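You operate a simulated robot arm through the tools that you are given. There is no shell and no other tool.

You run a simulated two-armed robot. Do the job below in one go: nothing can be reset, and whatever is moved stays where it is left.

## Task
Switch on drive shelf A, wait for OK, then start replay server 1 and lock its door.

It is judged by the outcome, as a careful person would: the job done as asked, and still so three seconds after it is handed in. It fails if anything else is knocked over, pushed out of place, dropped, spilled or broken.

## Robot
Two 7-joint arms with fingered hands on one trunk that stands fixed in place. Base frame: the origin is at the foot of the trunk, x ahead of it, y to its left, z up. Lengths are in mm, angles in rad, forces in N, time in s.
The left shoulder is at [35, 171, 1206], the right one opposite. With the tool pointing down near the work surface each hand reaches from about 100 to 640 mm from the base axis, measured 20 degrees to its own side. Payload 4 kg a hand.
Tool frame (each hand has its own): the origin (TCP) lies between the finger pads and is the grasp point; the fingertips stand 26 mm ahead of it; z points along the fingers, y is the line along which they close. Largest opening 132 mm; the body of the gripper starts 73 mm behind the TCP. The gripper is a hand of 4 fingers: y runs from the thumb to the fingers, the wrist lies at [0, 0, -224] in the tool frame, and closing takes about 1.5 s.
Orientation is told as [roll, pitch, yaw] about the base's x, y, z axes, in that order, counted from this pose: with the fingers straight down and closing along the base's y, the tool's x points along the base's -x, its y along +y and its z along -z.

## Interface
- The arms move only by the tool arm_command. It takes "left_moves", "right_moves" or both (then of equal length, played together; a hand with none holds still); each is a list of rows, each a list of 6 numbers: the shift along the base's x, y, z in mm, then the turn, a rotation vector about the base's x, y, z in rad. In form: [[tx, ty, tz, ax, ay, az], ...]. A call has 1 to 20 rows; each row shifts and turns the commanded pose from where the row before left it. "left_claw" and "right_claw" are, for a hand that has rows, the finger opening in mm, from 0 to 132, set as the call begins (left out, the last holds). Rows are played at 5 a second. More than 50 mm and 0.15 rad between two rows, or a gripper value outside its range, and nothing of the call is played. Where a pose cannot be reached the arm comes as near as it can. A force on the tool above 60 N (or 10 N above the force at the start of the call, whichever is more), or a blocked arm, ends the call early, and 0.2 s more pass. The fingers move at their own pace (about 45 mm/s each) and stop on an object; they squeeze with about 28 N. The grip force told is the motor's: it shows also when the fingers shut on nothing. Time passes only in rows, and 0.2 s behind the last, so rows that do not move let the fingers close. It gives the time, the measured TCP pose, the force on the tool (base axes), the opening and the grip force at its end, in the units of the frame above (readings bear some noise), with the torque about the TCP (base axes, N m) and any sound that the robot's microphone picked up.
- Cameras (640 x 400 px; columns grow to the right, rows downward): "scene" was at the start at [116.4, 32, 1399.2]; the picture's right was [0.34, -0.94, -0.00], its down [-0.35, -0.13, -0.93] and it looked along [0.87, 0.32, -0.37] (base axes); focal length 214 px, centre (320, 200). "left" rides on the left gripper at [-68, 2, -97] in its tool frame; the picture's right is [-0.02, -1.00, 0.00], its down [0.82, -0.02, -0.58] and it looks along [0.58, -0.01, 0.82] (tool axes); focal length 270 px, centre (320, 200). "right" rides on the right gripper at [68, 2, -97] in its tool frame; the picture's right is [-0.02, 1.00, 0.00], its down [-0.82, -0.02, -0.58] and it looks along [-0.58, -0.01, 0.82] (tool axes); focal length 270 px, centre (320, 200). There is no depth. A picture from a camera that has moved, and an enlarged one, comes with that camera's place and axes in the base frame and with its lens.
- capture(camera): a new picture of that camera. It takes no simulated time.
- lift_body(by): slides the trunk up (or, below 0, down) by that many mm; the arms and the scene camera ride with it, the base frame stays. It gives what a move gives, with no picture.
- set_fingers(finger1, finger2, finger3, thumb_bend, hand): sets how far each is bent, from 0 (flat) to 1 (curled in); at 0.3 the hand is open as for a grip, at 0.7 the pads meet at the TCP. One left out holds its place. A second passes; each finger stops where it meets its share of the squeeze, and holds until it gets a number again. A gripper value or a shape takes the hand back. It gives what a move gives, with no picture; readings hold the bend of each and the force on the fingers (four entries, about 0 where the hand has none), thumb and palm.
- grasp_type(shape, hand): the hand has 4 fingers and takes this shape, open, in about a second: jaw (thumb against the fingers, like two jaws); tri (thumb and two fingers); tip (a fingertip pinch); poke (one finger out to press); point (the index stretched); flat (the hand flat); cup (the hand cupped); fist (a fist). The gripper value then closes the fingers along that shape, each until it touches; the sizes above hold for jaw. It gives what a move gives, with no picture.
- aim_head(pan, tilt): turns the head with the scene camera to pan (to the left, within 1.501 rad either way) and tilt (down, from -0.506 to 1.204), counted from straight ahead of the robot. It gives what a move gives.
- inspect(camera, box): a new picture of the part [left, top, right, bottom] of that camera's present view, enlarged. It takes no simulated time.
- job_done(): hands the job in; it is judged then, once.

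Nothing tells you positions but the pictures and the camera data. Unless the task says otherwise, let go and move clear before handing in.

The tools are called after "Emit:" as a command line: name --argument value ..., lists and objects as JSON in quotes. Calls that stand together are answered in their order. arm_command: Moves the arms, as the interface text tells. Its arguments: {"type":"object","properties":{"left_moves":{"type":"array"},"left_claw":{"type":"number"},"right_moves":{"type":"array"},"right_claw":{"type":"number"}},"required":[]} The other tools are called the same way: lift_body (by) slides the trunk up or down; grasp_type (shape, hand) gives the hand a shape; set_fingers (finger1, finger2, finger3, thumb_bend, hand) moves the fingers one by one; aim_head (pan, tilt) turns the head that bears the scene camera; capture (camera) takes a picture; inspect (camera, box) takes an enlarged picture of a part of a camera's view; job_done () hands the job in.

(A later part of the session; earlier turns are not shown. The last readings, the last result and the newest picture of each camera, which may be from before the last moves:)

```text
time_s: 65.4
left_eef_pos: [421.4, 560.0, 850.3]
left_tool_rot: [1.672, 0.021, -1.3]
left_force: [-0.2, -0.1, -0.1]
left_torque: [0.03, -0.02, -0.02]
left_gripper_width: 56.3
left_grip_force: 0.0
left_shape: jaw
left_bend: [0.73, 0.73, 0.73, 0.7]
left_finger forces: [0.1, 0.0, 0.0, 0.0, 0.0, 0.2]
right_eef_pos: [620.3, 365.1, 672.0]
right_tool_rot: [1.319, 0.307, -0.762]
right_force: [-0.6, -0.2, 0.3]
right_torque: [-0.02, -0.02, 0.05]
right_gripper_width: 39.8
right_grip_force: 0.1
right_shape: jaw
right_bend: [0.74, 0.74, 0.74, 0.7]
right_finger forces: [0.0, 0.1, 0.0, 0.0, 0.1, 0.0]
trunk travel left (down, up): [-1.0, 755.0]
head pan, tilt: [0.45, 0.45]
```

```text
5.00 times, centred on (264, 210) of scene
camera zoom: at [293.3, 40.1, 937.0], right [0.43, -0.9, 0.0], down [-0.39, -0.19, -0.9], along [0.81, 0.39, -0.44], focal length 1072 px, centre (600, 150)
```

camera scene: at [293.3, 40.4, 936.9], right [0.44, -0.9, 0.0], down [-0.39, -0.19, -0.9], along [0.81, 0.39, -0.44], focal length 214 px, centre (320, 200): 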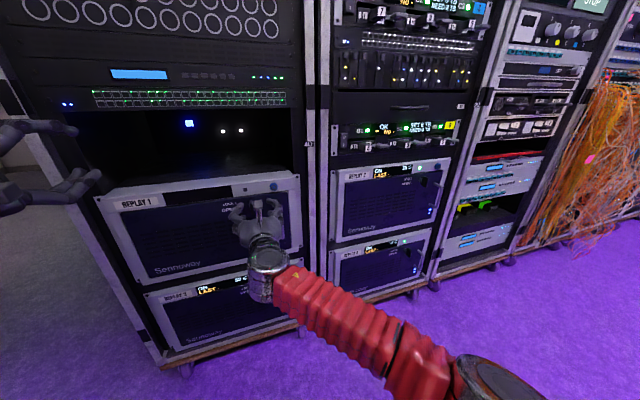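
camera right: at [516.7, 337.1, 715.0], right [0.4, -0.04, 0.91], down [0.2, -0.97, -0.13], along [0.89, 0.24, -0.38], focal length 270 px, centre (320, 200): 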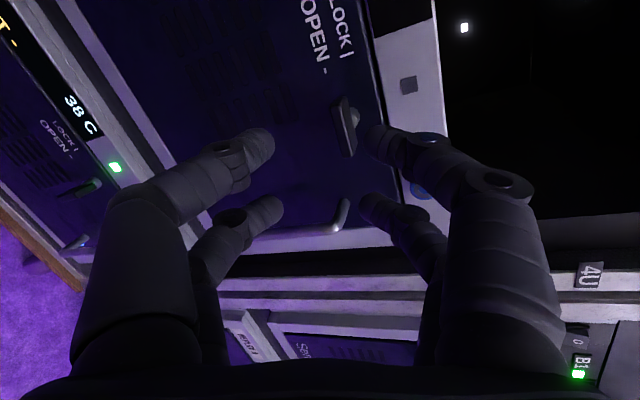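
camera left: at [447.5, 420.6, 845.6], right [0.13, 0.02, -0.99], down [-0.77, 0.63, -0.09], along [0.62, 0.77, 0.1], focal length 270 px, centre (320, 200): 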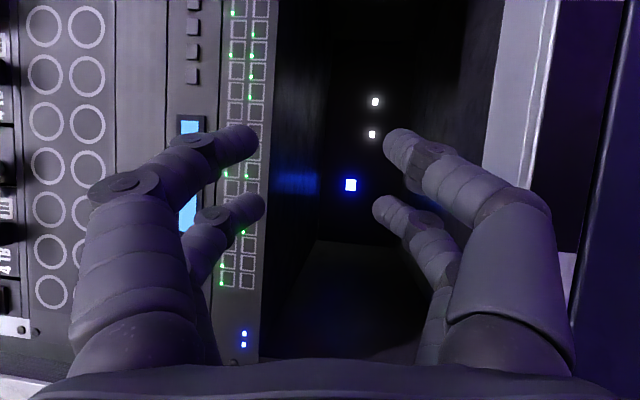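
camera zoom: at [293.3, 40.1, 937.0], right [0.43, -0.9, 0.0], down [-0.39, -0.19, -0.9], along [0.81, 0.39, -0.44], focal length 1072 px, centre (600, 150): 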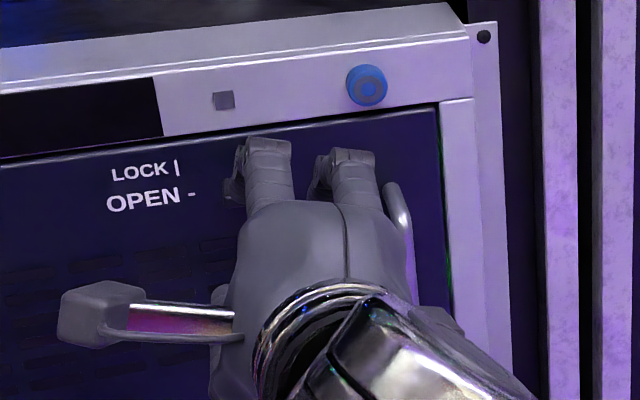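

The lever now looks almost parallel to the label's text line, i.e. near horizontal (OPEN). I'll zoom in to verify and check the door.

Emit:
inspect --camera "right" --box '[260, 0, 440, 180]'

Emit:
arm_command --right_moves '[[-20, -20, 0, 0, 0, 0], [-15, -25, 0, 0, 0, 0], [-10, -25, 0, 0, 0, 0], [0, 0, 0, 0, 0, 0]]'

Emit:
inspect --camera "scene" --box '[200, 170, 328, 250]'

```text
2.22 times, centred on (350, 90) of right
camera zoom: at [516.7, 337.1, 715.0], right [0.4, -0.04, 0.91], down [0.2, -0.97, -0.13], along [0.89, 0.24, -0.38], focal length 601 px, centre (253, 444)
```

zoom: 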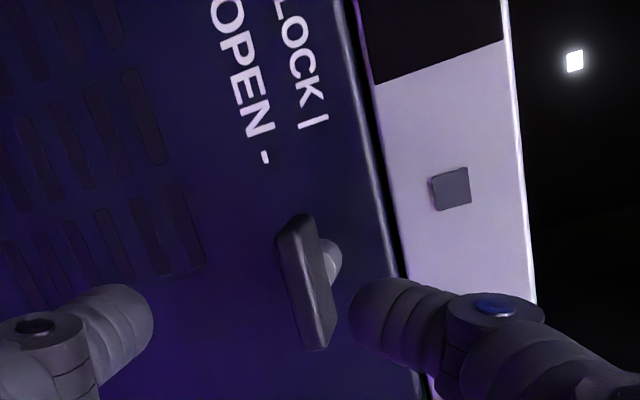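

```text
time_s: 66.4
left_eef_pos: [421.2, 561.5, 850.7]
left_tool_rot: [1.672, 0.022, -1.299]
left_force: [-0.3, -0.7, 1.0]
left_torque: [-0.01, -0.01, -0.02]
left_gripper_width: 56.3
left_grip_force: 0.1
left_shape: jaw
left_bend: [0.73, 0.73, 0.73, 0.7]
left_finger forces: [0.0, 0.0, 0.0, 0.0, 0.1, 0.0]
right_eef_pos: [575.7, 297.5, 672.5]
right_tool_rot: [1.317, 0.308, -0.761]
right_force: [-0.4, 0.0, -0.5]
right_torque: [0.03, -0.01, 0.0]
right_gripper_width: 39.7
right_grip_force: 0.1
right_shape: jaw
right_bend: [0.74, 0.74, 0.74, 0.7]
right_finger forces: [0.0, 0.1, 0.0, 0.0, 0.0, 0.0]
trunk travel left (down, up): [-1.0, 755.0]
head pan, tilt: [0.45, 0.45]
```

```text
5.00 times, centred on (264, 210) of scene
camera zoom: at [293.2, 40.4, 937.0], right [0.44, -0.9, 0.0], down [-0.39, -0.19, -0.9], along [0.81, 0.39, -0.44], focal length 1072 px, centre (600, 150)
```

zoom: 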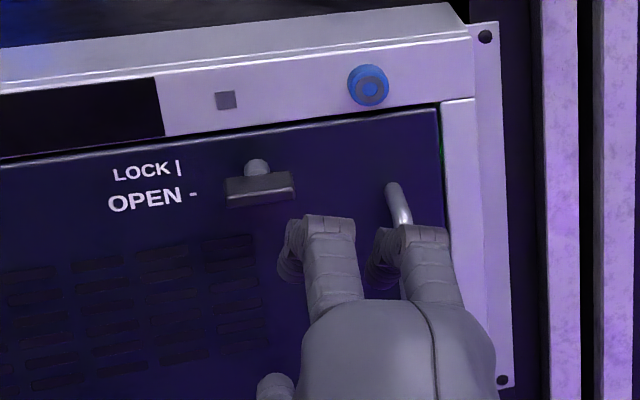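

The lever is now horizontal at OPEN. Next I'll roll the right hand back so it closes sideways and bring it in front of the vertical door handle near (718, 370, 613).

Emit:
arm_command --right_moves '[[9.6, 1, -6.4, 0.105, 0.0883, -0.0202], [9.6, 1, -6.4, 0.105, 0.0883, -0.0202], [9.6, 1, -6.4, 0.105, 0.0883, -0.0202], [9.6, 1, -6.4, 0.105, 0.0883, -0.0202], [9.6, 1, -6.4, 0.105, 0.0883, -0.0202], [9.6, 1, -6.4, 0.105, 0.0883, -0.0202], [9.6, 1, -6.4, 0.105, 0.0883, -0.0202], [9.6, 1, -6.4, 0.105, 0.0883, -0.0202], [9.6, 1, -6.4, 0.105, 0.0883, -0.0202], [0, 0, 0, 0, 0, 0]]' --right_claw 60

Emit:
capture --camera "right"

Emit:
capture --camera "scene"

```text
time_s: 68.8
left_eef_pos: [420.2, 561.3, 850.7]
left_tool_rot: [1.672, 0.02, -1.298]
left_force: [0.2, -0.4, 0.2]
left_torque: [-0.02, 0.02, -0.03]
left_gripper_width: 56.5
left_grip_force: 0.0
left_shape: jaw
left_bend: [0.73, 0.73, 0.73, 0.7]
left_finger forces: [0.0, 0.1, 0.0, 0.1, 0.0, 0.0]
right_eef_pos: [676.9, 283.3, 584.1]
right_tool_rot: [1.04, 1.486, -1.277]
right_force: [-0.4, 0.1, -0.3]
right_torque: [0.0, 0.0, 0.01]
right_gripper_width: 59.2
right_grip_force: 0.2
right_shape: jaw
right_bend: [0.73, 0.73, 0.73, 0.7]
right_finger forces: [0.1, 0.1, 0.0, 0.1, 0.1, 0.1]
trunk travel left (down, up): [-1.0, 755.0]
head pan, tilt: [0.45, 0.45]
stopped in row 10 (right hand): the arm was blocked; the commanded pose is now the measured one
```

```text
taken
camera right: at [612.0, 215.8, 654.9], right [0.73, -0.68, 0.05], down [-0.39, -0.48, -0.79], along [0.56, 0.56, -0.61], focal length 270 px, centre (320, 200)
```

right: 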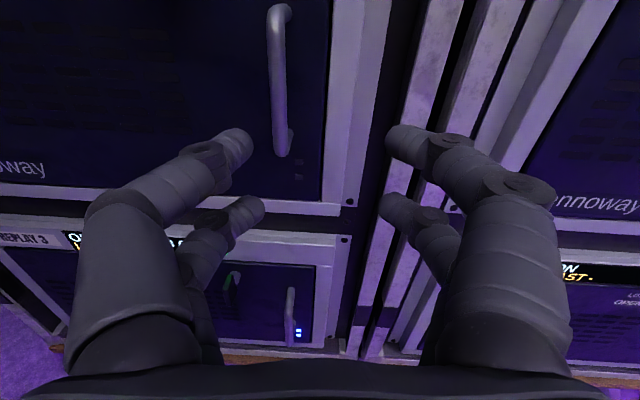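

```text
taken
camera scene: at [293.3, 40.5, 936.9], right [0.44, -0.9, 0.0], down [-0.39, -0.19, -0.9], along [0.81, 0.39, -0.44], focal length 214 px, centre (320, 200)
```

scene: 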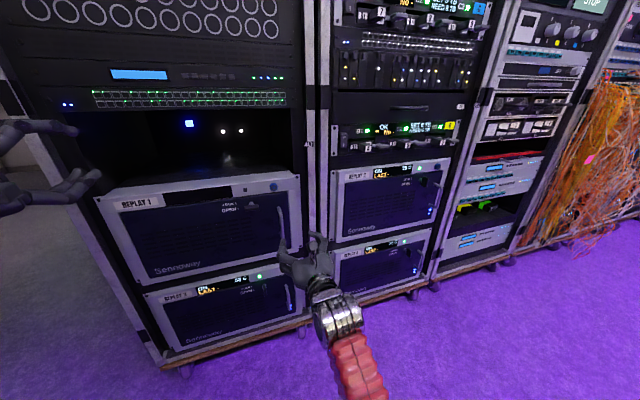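

The handle is confirmed as a vertical bar at (720, 370) from z 558 to 643. I'll shift left to line up with it and approach partway.

Emit:
arm_command --right_moves '[[-10, 9, 8, 0.01, 0, 0], [-10, 9, 8, 0.01, 0, 0], [17, 18, 0, 0, 0, 0], [17, 18, 0, 0, 0, 0], [0, 0, 0, 0, 0, 0]]'

Emit:
capture --camera "right"

Emit:
inspect --camera "scene" --box '[220, 180, 348, 260]'

```text
time_s: 70.0
left_eef_pos: [421.4, 559.9, 851.0]
left_tool_rot: [1.673, 0.021, -1.299]
left_force: [0.0, 0.5, -0.3]
left_torque: [0.03, -0.01, 0.01]
left_gripper_width: 56.4
left_grip_force: 0.1
left_shape: jaw
left_bend: [0.73, 0.73, 0.73, 0.7]
left_finger forces: [0.0, 0.0, 0.1, 0.0, 0.1, 0.1]
right_eef_pos: [697.5, 328.2, 588.7]
right_tool_rot: [1.023, 1.486, -1.302]
right_force: [-0.3, 0.0, 0.0]
right_torque: [0.02, -0.02, 0.0]
right_gripper_width: 59.7
right_grip_force: 0.1
right_shape: jaw
right_bend: [0.73, 0.73, 0.73, 0.7]
right_finger forces: [0.1, 0.1, 0.0, 0.0, 0.0, 0.1]
trunk travel left (down, up): [-1.0, 755.0]
head pan, tilt: [0.45, 0.45]
```

```text
taken
camera right: at [631.4, 262.5, 659.2], right [0.73, -0.69, 0.05], down [-0.39, -0.47, -0.79], along [0.56, 0.55, -0.61], focal length 270 px, centre (320, 200)
```

right: 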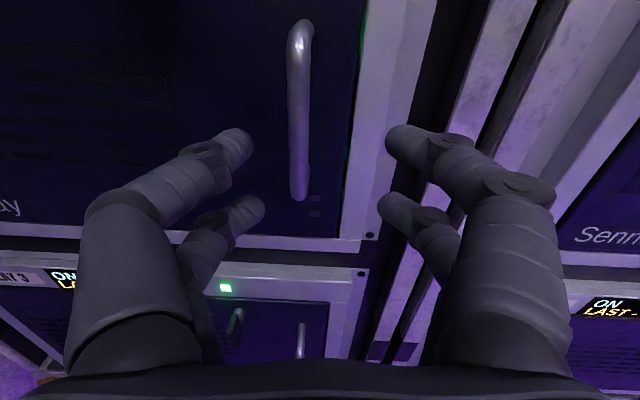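

```text
5.00 times, centred on (284, 220) of scene
camera zoom: at [293.2, 40.4, 936.9], right [0.44, -0.9, 0.0], down [-0.39, -0.19, -0.9], along [0.81, 0.39, -0.44], focal length 1072 px, centre (500, 100)
```

zoom: 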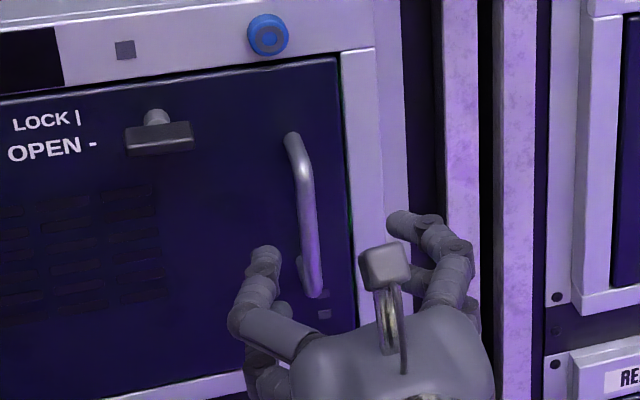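

The handle is 46 mm ahead and 12 mm left. I'll centre on it, advance, and close.

Emit:
arm_command --right_moves '[[-8.7, 8.1, 11, 0, 0, 0], [10, 11, 0, 0, 0, 0], [10, 11, 0, 0, 0, 0], [7, 7, 0, 0, 0, 0], [0, 0, 0, 0, 0, 0]]'

Emit:
capture --camera "right"

Emit:
inspect --camera "scene" --box '[220, 180, 348, 260]'

```text
time_s: 71.2
left_eef_pos: [421.9, 560.6, 850.7]
left_tool_rot: [1.672, 0.02, -1.3]
left_force: [0.3, -0.7, 0.2]
left_torque: [0.0, 0.01, 0.02]
left_gripper_width: 56.2
left_grip_force: 0.0
left_shape: jaw
left_bend: [0.73, 0.73, 0.73, 0.7]
left_finger forces: [0.1, 0.1, 0.1, 0.1, 0.0, 0.1]
right_eef_pos: [712.8, 373.5, 613.1]
right_tool_rot: [1.147, 1.509, -1.174]
right_force: [-0.1, -0.1, 0.1]
right_torque: [-0.02, 0.0, -0.02]
right_gripper_width: 59.6
right_grip_force: 0.1
right_shape: jaw
right_bend: [0.73, 0.73, 0.73, 0.7]
right_finger forces: [0.1, 0.0, 0.0, 0.0, 0.0, 0.0]
trunk travel left (down, up): [-1.0, 755.0]
head pan, tilt: [0.45, 0.45]
```

```text
taken
camera right: at [646.7, 305.0, 682.7], right [0.73, -0.68, 0.03], down [-0.39, -0.46, -0.8], along [0.56, 0.57, -0.6], focal length 270 px, centre (320, 200)
```

right: 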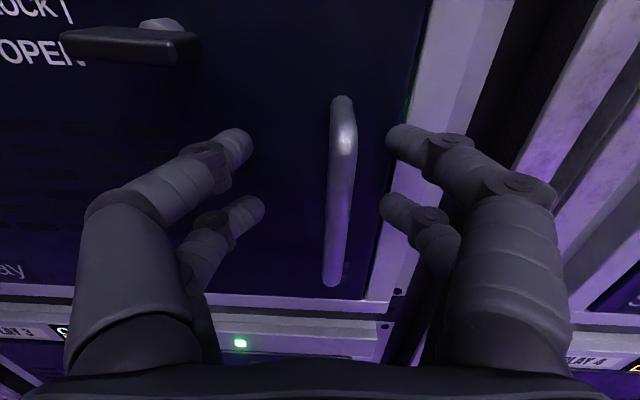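

```text
5.00 times, centred on (284, 220) of scene
camera zoom: at [293.3, 40.4, 936.9], right [0.44, -0.9, 0.0], down [-0.39, -0.19, -0.9], along [0.81, 0.39, -0.44], focal length 1072 px, centre (500, 100)
```

zoom: 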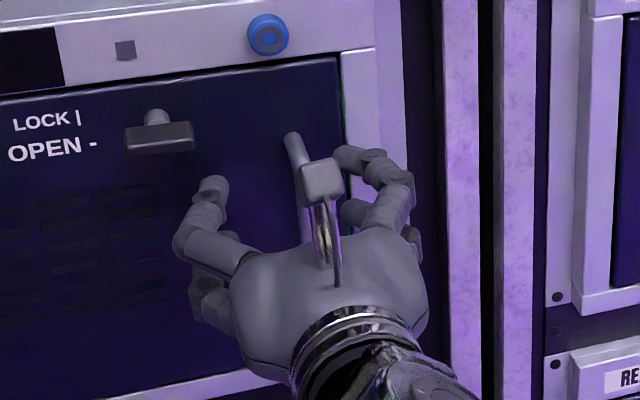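

The bar now stands between the fingers, about 5 mm right of centre. I'll nudge right and close on it.

Emit:
arm_command --right_moves '[[3.5, -3.5, -6, 0, 0, 0], [0, 0, 0, 0, 0, 0], [0, 0, 0, 0, 0, 0], [0, 0, 0, 0, 0, 0], [0, 0, 0, 0, 0, 0], [0, 0, 0, 0, 0, 0], [0, 0, 0, 0, 0, 0], [0, 0, 0, 0, 0, 0]]' --right_claw 0

Emit:
capture --camera "right"

```text
time_s: 73.0
left_eef_pos: [420.9, 560.8, 851.0]
left_tool_rot: [1.674, 0.02, -1.299]
left_force: [-0.2, -1.4, -1.2]
left_torque: [0.01, -0.01, 0.0]
left_gripper_width: 56.3
left_grip_force: 0.1
left_shape: jaw
left_bend: [0.73, 0.73, 0.73, 0.7]
left_finger forces: [0.0, 0.0, 0.0, 0.0, 0.1, 0.0]
right_eef_pos: [714.8, 370.5, 605.4]
right_tool_rot: [1.1, 1.504, -1.218]
right_force: [0.3, 0.4, -0.3]
right_torque: [0.0, -0.01, 0.0]
right_gripper_width: 0.0
right_grip_force: 28.0
right_shape: jaw
right_bend: [0.62, 0.63, 0.63, 0.7]
right_finger forces: [0.1, 0.0, 0.0, 0.1, 0.0, 0.0]
trunk travel left (down, up): [-1.0, 755.0]
head pan, tilt: [0.45, 0.45]
```

```text
taken
camera right: at [648.5, 301.5, 673.6], right [0.73, -0.68, 0.03], down [-0.39, -0.46, -0.8], along [0.56, 0.57, -0.6], focal length 270 px, centre (320, 200)
```

right: 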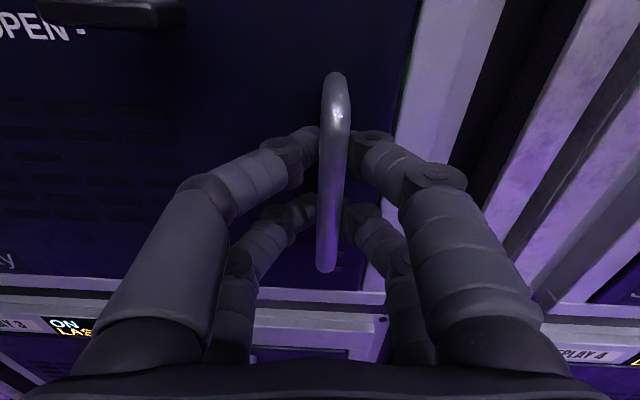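

The fingertips have closed behind the bar, caging it like a hook. I'll pull gently along the door's opening arc for the first few centimetres and check.

Emit:
arm_command --right_moves '[[-5, -5, 0, 0, 0, 0], [-10, -8, 0, 0, 0, 0], [-10, -8, 0, 0, 0, 0], [-10, -7, 0, 0, 0, 0], [-10, -7, 0, 0, 0, 0], [0, 0, 0, 0, 0, 0]]'

Emit:
capture --camera "right"

Emit:
capture --camera "scene"

```text
time_s: 74.4
left_eef_pos: [421.4, 561.0, 851.2]
left_tool_rot: [1.672, 0.021, -1.298]
left_force: [0.2, -0.3, 0.7]
left_torque: [0.03, 0.06, -0.01]
left_gripper_width: 56.4
left_grip_force: 0.0
left_shape: jaw
left_bend: [0.73, 0.73, 0.73, 0.7]
left_finger forces: [0.0, 0.1, 0.1, 0.0, 0.0, 0.0]
right_eef_pos: [672.1, 331.7, 605.9]
right_tool_rot: [1.221, 1.498, -1.103]
right_force: [-3.2, 7.4, 5.9]
right_torque: [0.01, -0.03, 0.04]
right_gripper_width: 0.0
right_grip_force: 27.6
right_shape: jaw
right_bend: [0.62, 0.6, 0.65, 0.7]
right_finger forces: [0.0, 0.0, 0.0, 0.0, 0.0, 0.0]
trunk travel left (down, up): [-1.0, 755.0]
head pan, tilt: [0.45, 0.45]
```

```text
taken
camera right: at [605.1, 264.4, 675.0], right [0.73, -0.68, 0.04], down [-0.38, -0.46, -0.8], along [0.57, 0.57, -0.6], focal length 270 px, centre (320, 200)
```

right: 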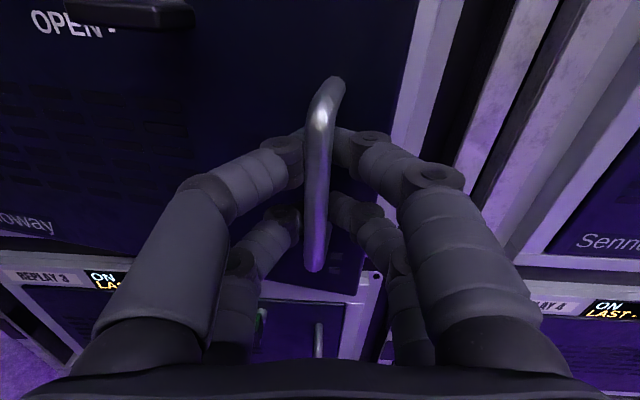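

```text
taken
camera scene: at [292.6, 40.7, 937.3], right [0.44, -0.9, 0.0], down [-0.39, -0.19, -0.9], along [0.81, 0.39, -0.44], focal length 214 px, centre (320, 200)
```

scene: 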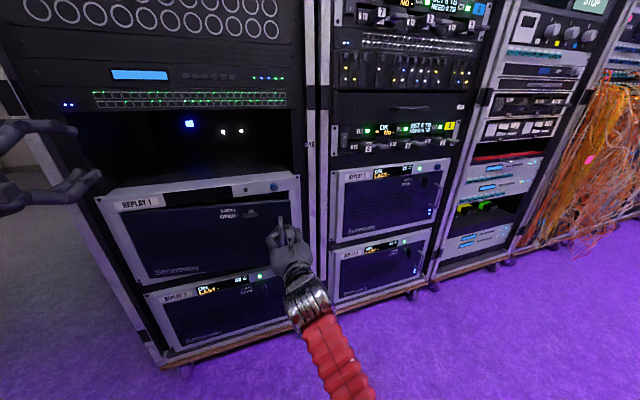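

The door is opening freely. I'll continue along the arc to roughly 30° and look inside.

Emit:
arm_command --right_moves '[[-15.5, -9, 0, 0, 0, 0], [-15.8, -8, 0, 0, 0, 0], [-16, -7.2, 0, 0, 0, 0], [-16.4, -6.6, 0, 0, 0, 0], [-17, -6, 0, 0, 0, 0], [-17.3, -5, 0, 0, 0, 0], [0, 0, 0, 0, 0, 0]]'

Emit:
capture --camera "right"

Emit:
capture --camera "scene"

Emit:
capture --camera "left"

```text
time_s: 75.0
left_eef_pos: [421.3, 561.8, 850.9]
left_tool_rot: [1.671, 0.019, -1.299]
left_force: [-0.1, -0.1, -0.1]
left_torque: [0.01, 0.02, -0.05]
left_gripper_width: 56.3
left_grip_force: 0.1
left_shape: jaw
left_bend: [0.73, 0.73, 0.73, 0.7]
left_finger forces: [0.1, 0.0, 0.0, 0.0, 0.1, 0.0]
right_eef_pos: [651.0, 307.8, 607.6]
right_tool_rot: [1.435, 1.444, -0.888]
right_force: [-16.1, 34.4, 10.2]
right_torque: [0.03, -0.03, -0.04]
right_gripper_width: 0.0
right_grip_force: 27.9
right_shape: jaw
right_bend: [0.64, 0.67, 0.6, 0.65]
right_finger forces: [0.0, 0.0, 0.1, 0.0, 47.0, 0.0]
trunk travel left (down, up): [-1.0, 755.0]
head pan, tilt: [0.45, 0.45]
stopped in row 3 (right hand): the force on the tool passed its limit at 64 N (the readings are from after the stop); the commanded pose is now the measured one
```

```text
taken
camera right: at [581.0, 242.4, 674.4], right [0.73, -0.68, 0.1], down [-0.35, -0.49, -0.8], along [0.59, 0.55, -0.59], focal length 270 px, centre (320, 200)
```

right: 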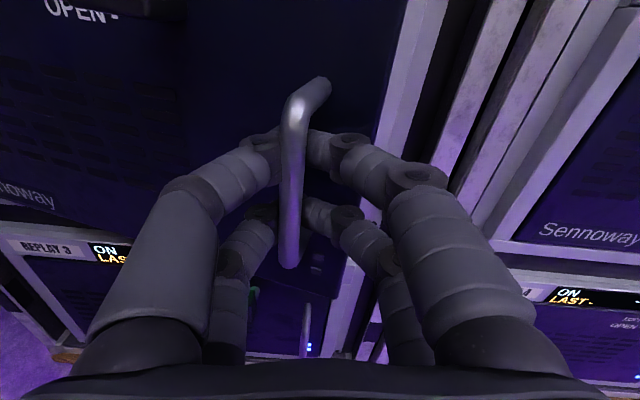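

```text
taken
camera scene: at [291.5, 42.2, 937.6], right [0.44, -0.9, 0.0], down [-0.39, -0.19, -0.9], along [0.81, 0.39, -0.44], focal length 214 px, centre (320, 200)
```

scene: 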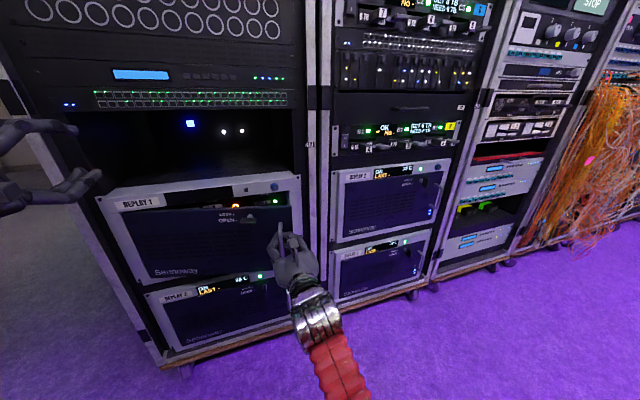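

```text
taken
camera left: at [347.3, 470.7, 840.5], right [0.1, 0.02, -0.99], down [-0.77, 0.63, -0.06], along [0.63, 0.77, 0.08], focal length 270 px, centre (320, 200)
```

left: 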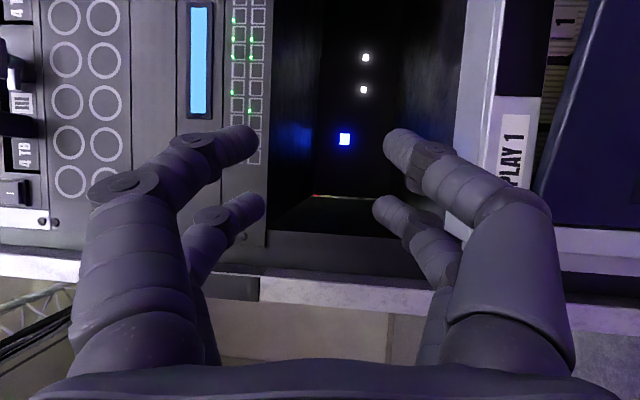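

The door has opened partway with light showing inside, and the pull stopped because the tool was being dragged left. I'll zoom in to see how the door is swinging and what's inside.

Emit:
inspect --camera "scene" --box '[90, 165, 314, 305]'

Emit:
inspect --camera "scene" --box '[210, 180, 306, 240]'

Emit:
inspect --camera "left" --box '[480, 0, 640, 240]'

```text
2.86 times, centred on (202, 235) of scene
camera zoom: at [291.5, 42.2, 937.6], right [0.44, -0.9, 0.0], down [-0.39, -0.19, -0.9], along [0.81, 0.39, -0.44], focal length 613 px, centre (657, 100)
```

zoom: 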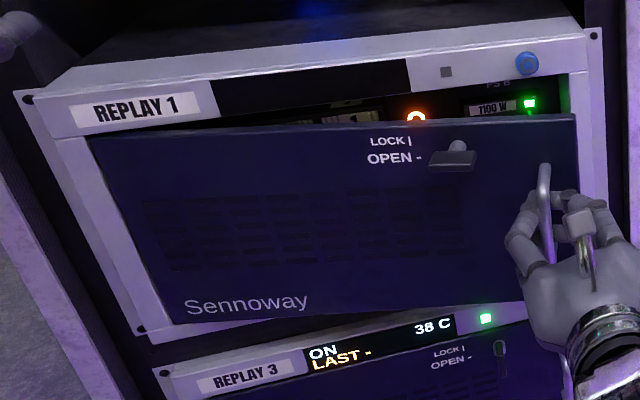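

```text
6.67 times, centred on (258, 210) of scene
camera zoom: at [291.5, 42.2, 937.6], right [0.44, -0.9, 0.0], down [-0.39, -0.19, -0.9], along [0.81, 0.39, -0.44], focal length 1430 px, centre (733, 133)
```

zoom: 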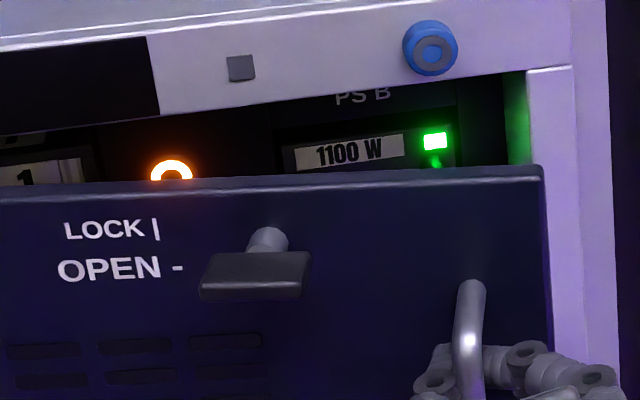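

```text
1.67 times, centred on (560, 120) of left
camera zoom: at [347.3, 470.7, 840.5], right [0.1, 0.02, -0.99], down [-0.77, 0.63, -0.06], along [0.63, 0.77, 0.08], focal length 450 px, centre (-80, 333)
```

zoom: 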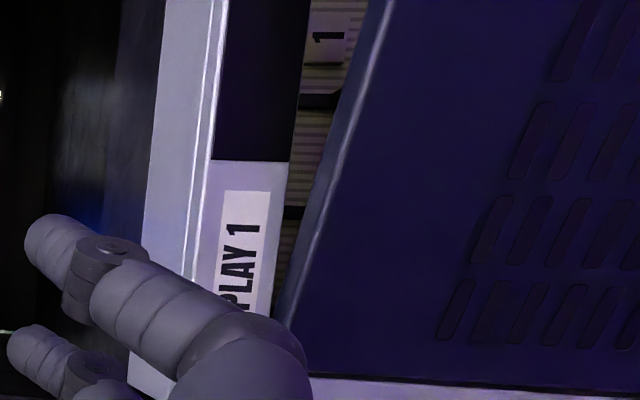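

The door swings on its left edge, and inside I can see PS B (1100 W), numbered filters and an orange-ringed power button in the middle. The hand was pulling a bit too far toward the robot's right, so I'll correct the arc and continue opening to about 30°.

Emit:
arm_command --right_moves '[[-8, 3, 0, 0, 0, 0], [-15, -4, 0, 0, 0, 0], [-15, -4, 0, 0, 0, 0], [-15, -4, 0, 0, 0, 0], [-15, -3, 0, 0, 0, 0], [-15, -3, 0, 0, 0, 0], [0, 0, 0, 0, 0, 0]]'

Emit:
capture --camera "right"

Emit:
capture --camera "scene"

```text
time_s: 75.3
left_eef_pos: [422.2, 560.8, 850.7]
left_tool_rot: [1.67, 0.019, -1.3]
left_force: [-0.1, 0.8, 0.3]
left_torque: [0.02, -0.02, -0.05]
left_gripper_width: 56.4
left_grip_force: 0.0
left_shape: jaw
left_bend: [0.73, 0.73, 0.73, 0.7]
left_finger forces: [0.1, 0.1, 0.0, 0.0, 0.1, 0.1]
right_eef_pos: [651.1, 306.6, 607.1]
right_tool_rot: [1.467, 1.429, -0.852]
right_force: [-15.6, 32.7, 2.6]
right_torque: [-0.01, -0.05, -0.06]
right_gripper_width: 0.2
right_grip_force: 27.7
right_shape: jaw
right_bend: [0.64, 0.67, 0.6, 0.65]
right_finger forces: [0.0, 0.1, 0.3, 0.1, 46.3, 0.0]
trunk travel left (down, up): [-1.0, 755.0]
head pan, tilt: [0.45, 0.45]
stopped in row 1 (right hand): the force on the tool passed its limit at 65 N (the readings are from after the stop); the commanded pose is now the measured one
```

```text
taken
camera right: at [579.6, 242.1, 674.8], right [0.73, -0.68, 0.11], down [-0.33, -0.49, -0.8], along [0.6, 0.55, -0.59], focal length 270 px, centre (320, 200)
```

right: 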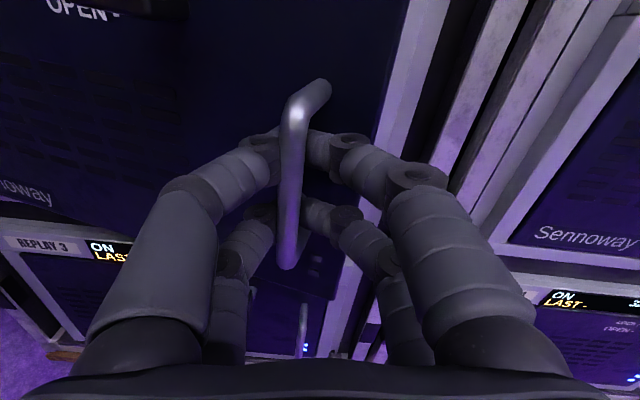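

```text
taken
camera scene: at [292.1, 42.4, 937.1], right [0.44, -0.9, 0.0], down [-0.39, -0.19, -0.9], along [0.81, 0.39, -0.44], focal length 214 px, centre (320, 200)
```

scene: 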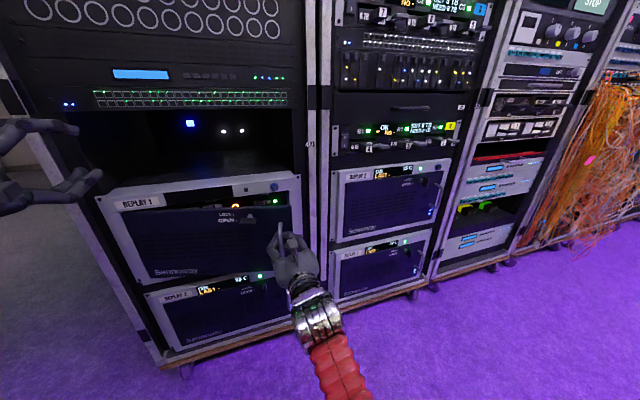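

The bar seems jammed in the fingers because the door has rotated while my hand kept its heading. I'll yaw the hand clockwise to follow the door and ease the load.

Emit:
arm_command --right_moves '[[-2, 2, 0, 0, 0, -0.06], [-2, 2, 0, 0, 0, -0.06], [-2, 1, 0, 0, 0, -0.06], [0, 0, 0, 0, 0, 0]]'

Emit:
capture --camera "right"

```text
time_s: 75.6
left_eef_pos: [423.0, 560.0, 851.6]
left_tool_rot: [1.672, 0.018, -1.305]
left_force: [-0.6, -0.3, -0.2]
left_torque: [0.0, -0.02, -0.01]
left_gripper_width: 56.4
left_grip_force: 0.0
left_shape: jaw
left_bend: [0.73, 0.73, 0.73, 0.7]
left_finger forces: [0.1, 0.0, 0.0, 0.1, 0.1, 0.1]
right_eef_pos: [650.0, 307.9, 607.9]
right_tool_rot: [1.506, 1.413, -0.823]
right_force: [-16.6, 35.8, 1.0]
right_torque: [-0.06, -0.08, -0.05]
right_gripper_width: 0.0
right_grip_force: 27.3
right_shape: jaw
right_bend: [0.65, 0.67, 0.6, 0.64]
right_finger forces: [0.1, 0.0, 1.1, 0.0, 46.2, 0.0]
trunk travel left (down, up): [-1.0, 755.0]
head pan, tilt: [0.45, 0.45]
stopped in row 1 (right hand): the force on the tool passed its limit at 71 N (the readings are from after the stop); the commanded pose is now the measured one
```

```text
taken
camera right: at [578.3, 242.4, 674.9], right [0.72, -0.68, 0.13], down [-0.33, -0.5, -0.8], along [0.61, 0.54, -0.58], focal length 270 px, centre (320, 200)
```

right: 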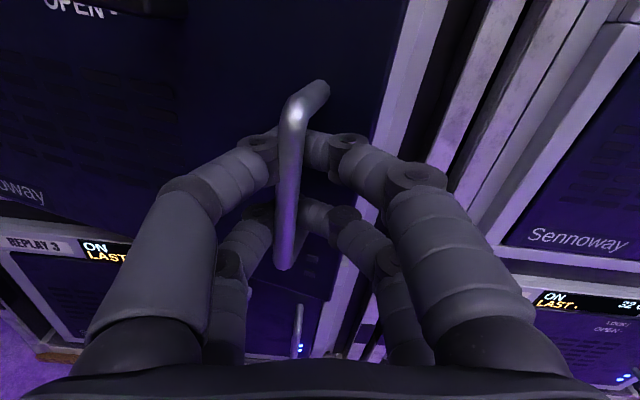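

The grip is binding, so I'll open the fingers to release the load, and then reassess.

Emit:
arm_command --right_moves '[[0, 0, 0, 0, 0, 0], [0, 0, 0, 0, 0, 0], [0, 0, 0, 0, 0, 0], [0, 0, 0, 0, 0, 0], [0, 0, 0, 0, 0, 0]]' --right_claw 60

Emit:
capture --camera "right"

Emit:
inspect --camera "scene" --box '[90, 165, 330, 315]'

```text
time_s: 76.8
left_eef_pos: [424.3, 557.7, 851.4]
left_tool_rot: [1.671, 0.02, -1.3]
left_force: [0.9, 0.3, -0.3]
left_torque: [0.0, 0.0, 0.01]
left_gripper_width: 56.3
left_grip_force: 0.1
left_shape: jaw
left_bend: [0.73, 0.73, 0.73, 0.7]
left_finger forces: [0.1, 0.0, 0.0, 0.1, 0.0, 0.0]
right_eef_pos: [655.2, 300.4, 607.8]
right_tool_rot: [1.488, 1.418, -0.856]
right_force: [-0.4, -0.5, -1.1]
right_torque: [0.0, -0.02, 0.0]
right_gripper_width: 59.5
right_grip_force: 0.0
right_shape: jaw
right_bend: [0.73, 0.73, 0.73, 0.7]
right_finger forces: [0.0, 0.1, 0.1, 0.0, 0.0, 0.0]
trunk travel left (down, up): [-1.0, 755.0]
head pan, tilt: [0.45, 0.45]
```

```text
taken
camera right: at [583.0, 237.7, 673.8], right [0.71, -0.69, 0.13], down [-0.34, -0.49, -0.8], along [0.62, 0.53, -0.58], focal length 270 px, centre (320, 200)
```

right: 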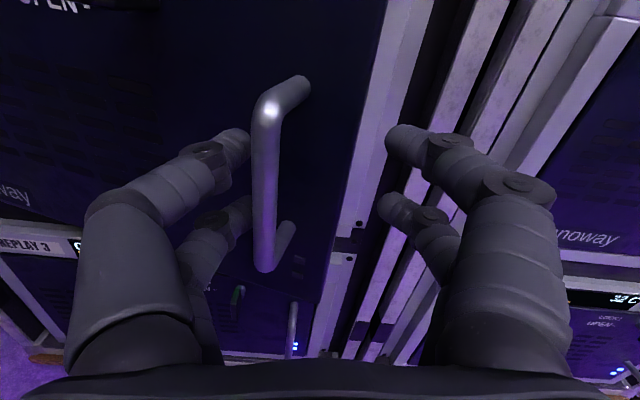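

```text
2.67 times, centred on (210, 240) of scene
camera zoom: at [293.2, 40.2, 937.0], right [0.43, -0.9, 0.0], down [-0.39, -0.19, -0.9], along [0.81, 0.39, -0.44], focal length 572 px, centre (613, 93)
```

zoom: 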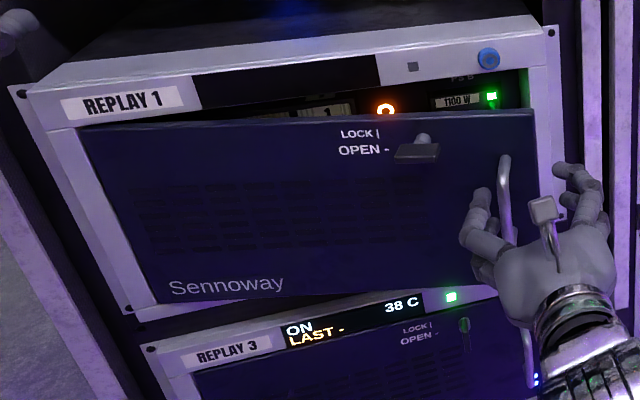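

The hand had drifted about 20 mm right of the bar, and the door rests about 14° open. I'll back off, close the fingers, turn the hand to point left, and reach behind the door's free edge to push it open from inside.

Emit:
arm_command --right_moves '[[-14, -13, 0, 0, 0, 0], [-16, -15, 0, 0, 0, 0], [-16, -15, 0, 0, 0, 0], [0, 0, 0, 0, 0, 0]]'

Emit:
arm_command --right_moves '[[20, -6, 3, 0, 0, 0.1], [20, -3, 3, 0, 0, 0.12], [20, 0, 2, 0, 0, 0.12], [20, 0, 2, 0, 0, 0.12], [20, 2, 0, 0, 0, 0.12], [20, 3, 0, 0, 0, 0.12], [10, 3, 0, 0, 0, 0.12], [0, 0, 0, 0, 0, 0]]' --right_claw 0

Emit:
capture --camera "right"

Emit:
capture --camera "scene"

```text
time_s: 77.8
left_eef_pos: [423.2, 559.7, 852.0]
left_tool_rot: [1.673, 0.021, -1.302]
left_force: [-0.1, 0.2, 0.7]
left_torque: [-0.02, -0.02, 0.0]
left_gripper_width: 56.3
left_grip_force: 0.0
left_shape: jaw
left_bend: [0.73, 0.73, 0.73, 0.7]
left_finger forces: [0.1, 0.1, 0.0, 0.1, 0.1, 0.0]
right_eef_pos: [620.7, 245.6, 602.0]
right_tool_rot: [1.476, 1.373, -0.881]
right_force: [-0.5, 1.1, 0.6]
right_torque: [0.06, -0.01, 0.04]
right_gripper_width: 63.0
right_grip_force: 0.1
right_shape: jaw
right_bend: [0.65, 0.65, 0.44, 0.59]
right_finger forces: [0.0, 0.0, 0.0, 0.0, 0.0, 0.0]
trunk travel left (down, up): [-1.0, 755.0]
head pan, tilt: [0.45, 0.45]
```

```text
time_s: 79.6
left_eef_pos: [423.0, 558.6, 851.2]
left_tool_rot: [1.673, 0.021, -1.301]
left_force: [-0.2, -0.7, 0.0]
left_torque: [-0.02, 0.01, 0.03]
left_gripper_width: 56.2
left_grip_force: 0.1
left_shape: jaw
left_bend: [0.73, 0.73, 0.73, 0.7]
left_finger forces: [0.0, 0.0, 0.0, 0.0, 0.0, 0.0]
right_eef_pos: [737.6, 259.8, 619.4]
right_tool_rot: [1.512, 1.417, -0.003]
right_force: [0.0, 0.7, -0.1]
right_torque: [-0.01, 0.01, 0.0]
right_gripper_width: 21.7
right_grip_force: 28.3
right_shape: jaw
right_bend: [0.7, 0.72, 0.74, 0.73]
right_finger forces: [0.1, 0.1, 0.1, 0.0, 0.0, 0.0]
trunk travel left (down, up): [-1.0, 755.0]
head pan, tilt: [0.45, 0.45]
```

```text
taken
camera right: at [734.6, 163.3, 686.1], right [0.99, 0.06, 0.13], down [0.13, -0.58, -0.8], along [0.03, 0.81, -0.58], focal length 270 px, centre (320, 200)
```

right: 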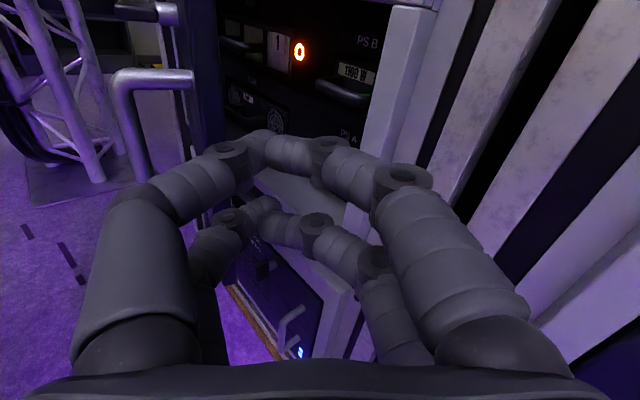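

```text
taken
camera scene: at [293.3, 40.6, 936.9], right [0.44, -0.9, 0.0], down [-0.39, -0.19, -0.9], along [0.81, 0.39, -0.44], focal length 214 px, centre (320, 200)
```

scene: 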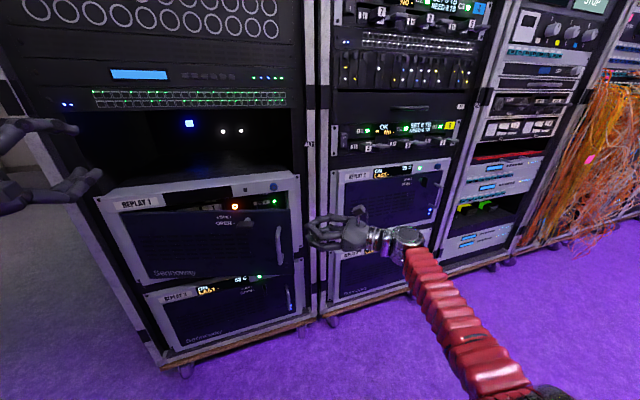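

From here the right camera sees the orange-ringed power button clearly; triangulated at about (698, 518, 640), roughly 50 mm inside the front. I'll insert the closed fingers behind the door edge and sweep toward the robot to push the door further open.

Emit:
arm_command --right_moves '[[0, 20, 0, 0, 0, 0], [0, 25, 0, 0, 0, 0], [0, 25, 0, 0, 0, 0], [-12, 0, 0, 0, 0, 0], [-12, 0, 0, 0, 0, 0], [-12, 0, 0, 0, 0, 0], [-15, 0, 0, 0, 0, 0], [-15, 0, 0, 0, 0, 0], [-15, 0, 0, 0, 0, 0], [0, 0, 0, 0, 0, 0]]'

Emit:
capture --camera "right"

Emit:
capture --camera "scene"

```text
time_s: 81.8
left_eef_pos: [423.7, 559.7, 851.5]
left_tool_rot: [1.672, 0.022, -1.302]
left_force: [-0.4, -0.6, -0.5]
left_torque: [-0.02, 0.02, 0.01]
left_gripper_width: 56.1
left_grip_force: 0.0
left_shape: jaw
left_bend: [0.73, 0.73, 0.73, 0.7]
left_finger forces: [0.0, 0.1, 0.1, 0.0, 0.0, 0.0]
right_eef_pos: [648.8, 312.0, 619.5]
right_tool_rot: [1.5, 1.422, -0.017]
right_force: [0.1, 0.6, 0.8]
right_torque: [0.0, -0.01, 0.02]
right_gripper_width: 21.3
right_grip_force: 28.5
right_shape: jaw
right_bend: [0.69, 0.73, 0.74, 0.73]
right_finger forces: [0.0, 0.0, 0.1, 0.0, 0.1, 0.0]
right hand out of reach, approached as far as the arm can: row 2, 3
trunk travel left (down, up): [-1.0, 755.0]
head pan, tilt: [0.45, 0.45]
```

```text
taken
camera right: at [646.1, 214.9, 687.0], right [0.99, 0.05, 0.12], down [0.13, -0.58, -0.8], along [0.03, 0.81, -0.58], focal length 270 px, centre (320, 200)
```

right: 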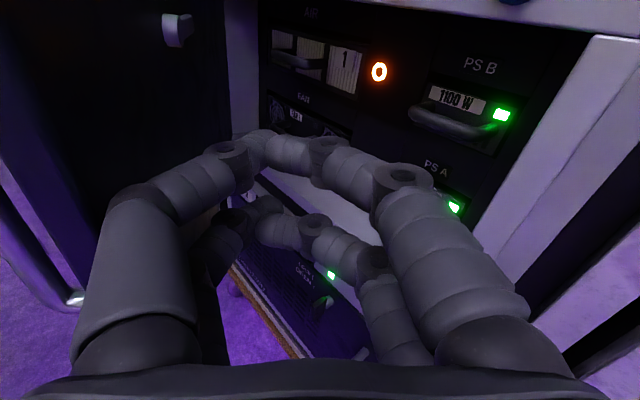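

```text
taken
camera scene: at [293.3, 40.4, 936.9], right [0.44, -0.9, 0.0], down [-0.39, -0.19, -0.9], along [0.81, 0.39, -0.44], focal length 214 px, centre (320, 200)
```

scene: 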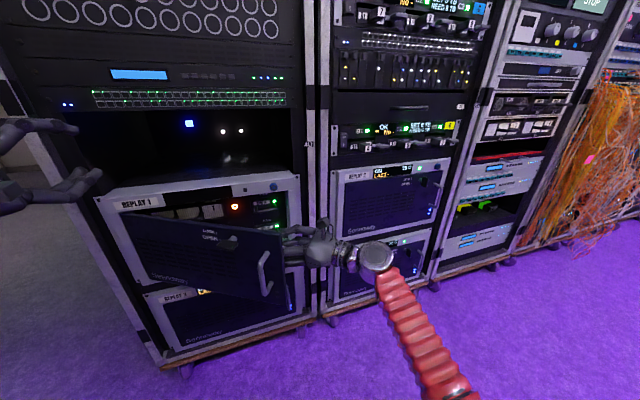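

The door is now about 30° open and the whole interior is visible: filters, fan, PS A/B and the orange-ringed button. I'll push the door a bit further for clearance.

Emit:
arm_command --right_moves '[[-18, 0, 0, 0, 0, 0], [-18, 0, 0, 0, 0, 0], [-18, 0, 0, 0, 0, 0], [-18, 0, 0, 0, 0, 0], [-18, 0, 0, 0, 0, 0], [-18, 0, 0, 0, 0, 0], [0, 0, 0, 0, 0, 0]]'

Emit:
capture --camera "right"

Emit:
capture --camera "scene"

```text
time_s: 83.4
left_eef_pos: [422.3, 560.0, 852.2]
left_tool_rot: [1.67, 0.021, -1.301]
left_force: [-0.9, 0.2, -0.2]
left_torque: [0.01, 0.0, 0.0]
left_gripper_width: 56.2
left_grip_force: 0.1
left_shape: jaw
left_bend: [0.73, 0.73, 0.73, 0.7]
left_finger forces: [0.0, 0.0, 0.1, 0.1, 0.1, 0.0]
right_eef_pos: [539.6, 310.0, 620.7]
right_tool_rot: [1.501, 1.42, -0.019]
right_force: [0.8, -0.5, 0.5]
right_torque: [0.0, 0.02, -0.01]
right_gripper_width: 21.2
right_grip_force: 28.3
right_shape: jaw
right_bend: [0.69, 0.73, 0.74, 0.73]
right_finger forces: [0.0, 0.0, 0.0, 0.1, 0.0, 0.1]
trunk travel left (down, up): [-1.0, 755.0]
head pan, tilt: [0.45, 0.45]
```

```text
taken
camera right: at [537.8, 214.0, 687.8], right [0.99, 0.05, 0.13], down [0.13, -0.58, -0.8], along [0.03, 0.81, -0.58], focal length 270 px, centre (320, 200)
```

right: 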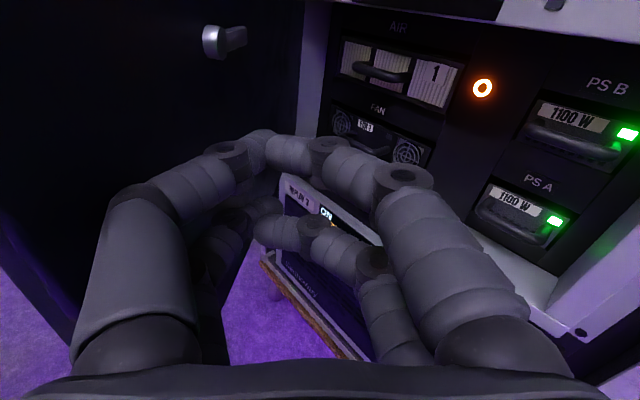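

```text
taken
camera scene: at [293.2, 40.5, 937.0], right [0.44, -0.9, 0.0], down [-0.39, -0.19, -0.9], along [0.81, 0.39, -0.44], focal length 214 px, centre (320, 200)
```

scene: 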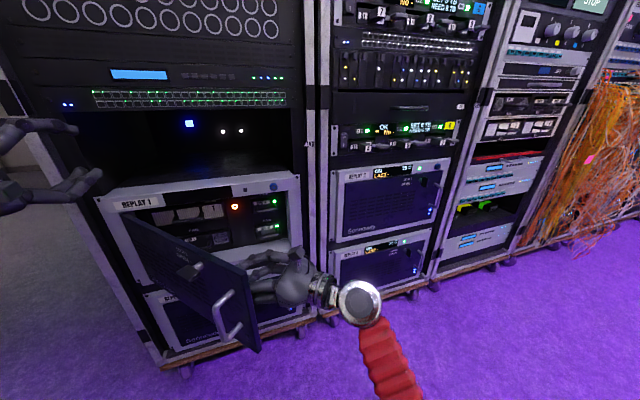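

The door is about 50° open. I'll zoom into the interior to check the parts and the power button before pressing.

Emit:
inspect --camera "scene" --box '[140, 180, 300, 280]'

Emit:
inspect --camera "right" --box '[320, 0, 640, 200]'

```text
4.00 times, centred on (220, 230) of scene
camera zoom: at [293.2, 40.5, 937.0], right [0.44, -0.9, 0.0], down [-0.39, -0.19, -0.9], along [0.81, 0.39, -0.44], focal length 858 px, centre (720, 80)
```

zoom: 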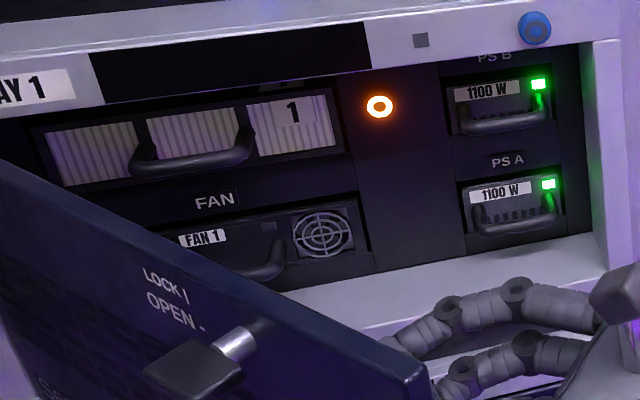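

```text
2.00 times, centred on (480, 100) of right
camera zoom: at [537.8, 214.0, 687.8], right [0.99, 0.05, 0.13], down [0.13, -0.58, -0.8], along [0.03, 0.81, -0.58], focal length 541 px, centre (0, 400)
```

zoom: 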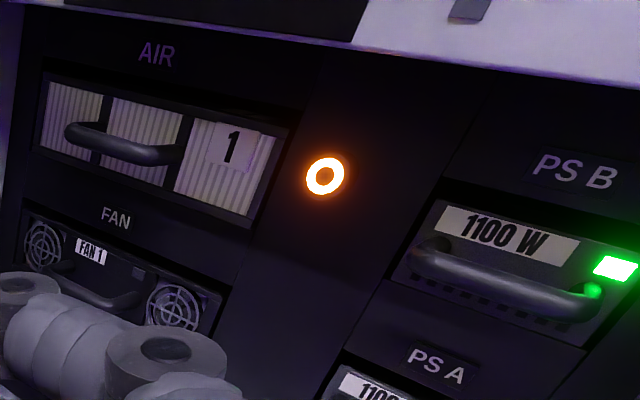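

Everything inside looks in place, and the button is at about (701, 524, 637), some 58 mm behind the frame. I'll see how close the right hand can get, moving toward it in steps with a heading between the door and the rack.

Emit:
arm_command --right_moves '[[20, 5, 4, 0, 0, -0.08], [20, 8, 4, 0, 0, -0.08], [20, 12, 4, 0, 0, -0.08], [18, 16, 4, 0, 0, -0.08], [15, 18, 0, 0, 0, 0], [10, 18, 0, 0, 0, 0], [0, 0, 0, 0, 0, 0]]'

Emit:
capture --camera "right"

Emit:
capture --camera "scene"

```text
time_s: 85.0
left_eef_pos: [425.2, 559.9, 852.3]
left_tool_rot: [1.671, 0.021, -1.301]
left_force: [0.0, 0.2, -0.3]
left_torque: [-0.01, -0.01, -0.01]
left_gripper_width: 56.6
left_grip_force: 0.1
left_shape: jaw
left_bend: [0.73, 0.73, 0.73, 0.7]
left_finger forces: [0.1, 0.1, 0.1, 0.1, 0.0, 0.0]
right_eef_pos: [650.4, 382.1, 633.0]
right_tool_rot: [1.462, 1.418, -0.384]
right_force: [0.2, -0.2, -0.1]
right_torque: [-0.03, 0.02, 0.04]
right_gripper_width: 21.6
right_grip_force: 28.4
right_shape: jaw
right_bend: [0.69, 0.73, 0.74, 0.73]
right_finger forces: [0.0, 0.0, 0.0, 0.0, 0.0, 0.0]
trunk travel left (down, up): [-1.0, 755.0]
head pan, tilt: [0.45, 0.45]
```

```text
taken
camera right: at [616.0, 293.6, 700.4], right [0.95, -0.27, 0.13], down [-0.06, -0.6, -0.8], along [0.29, 0.76, -0.59], focal length 270 px, centre (320, 200)
```

right: 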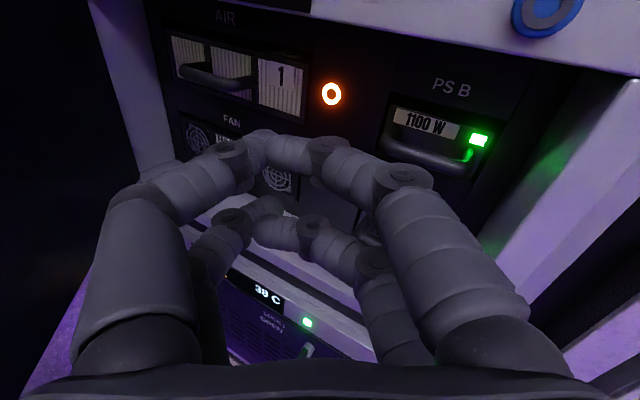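

```text
taken
camera scene: at [293.3, 40.5, 936.9], right [0.44, -0.9, 0.0], down [-0.39, -0.19, -0.9], along [0.81, 0.39, -0.44], focal length 214 px, centre (320, 200)
```

scene: 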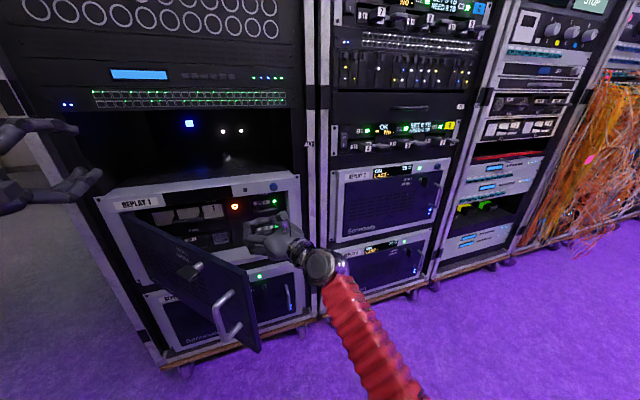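

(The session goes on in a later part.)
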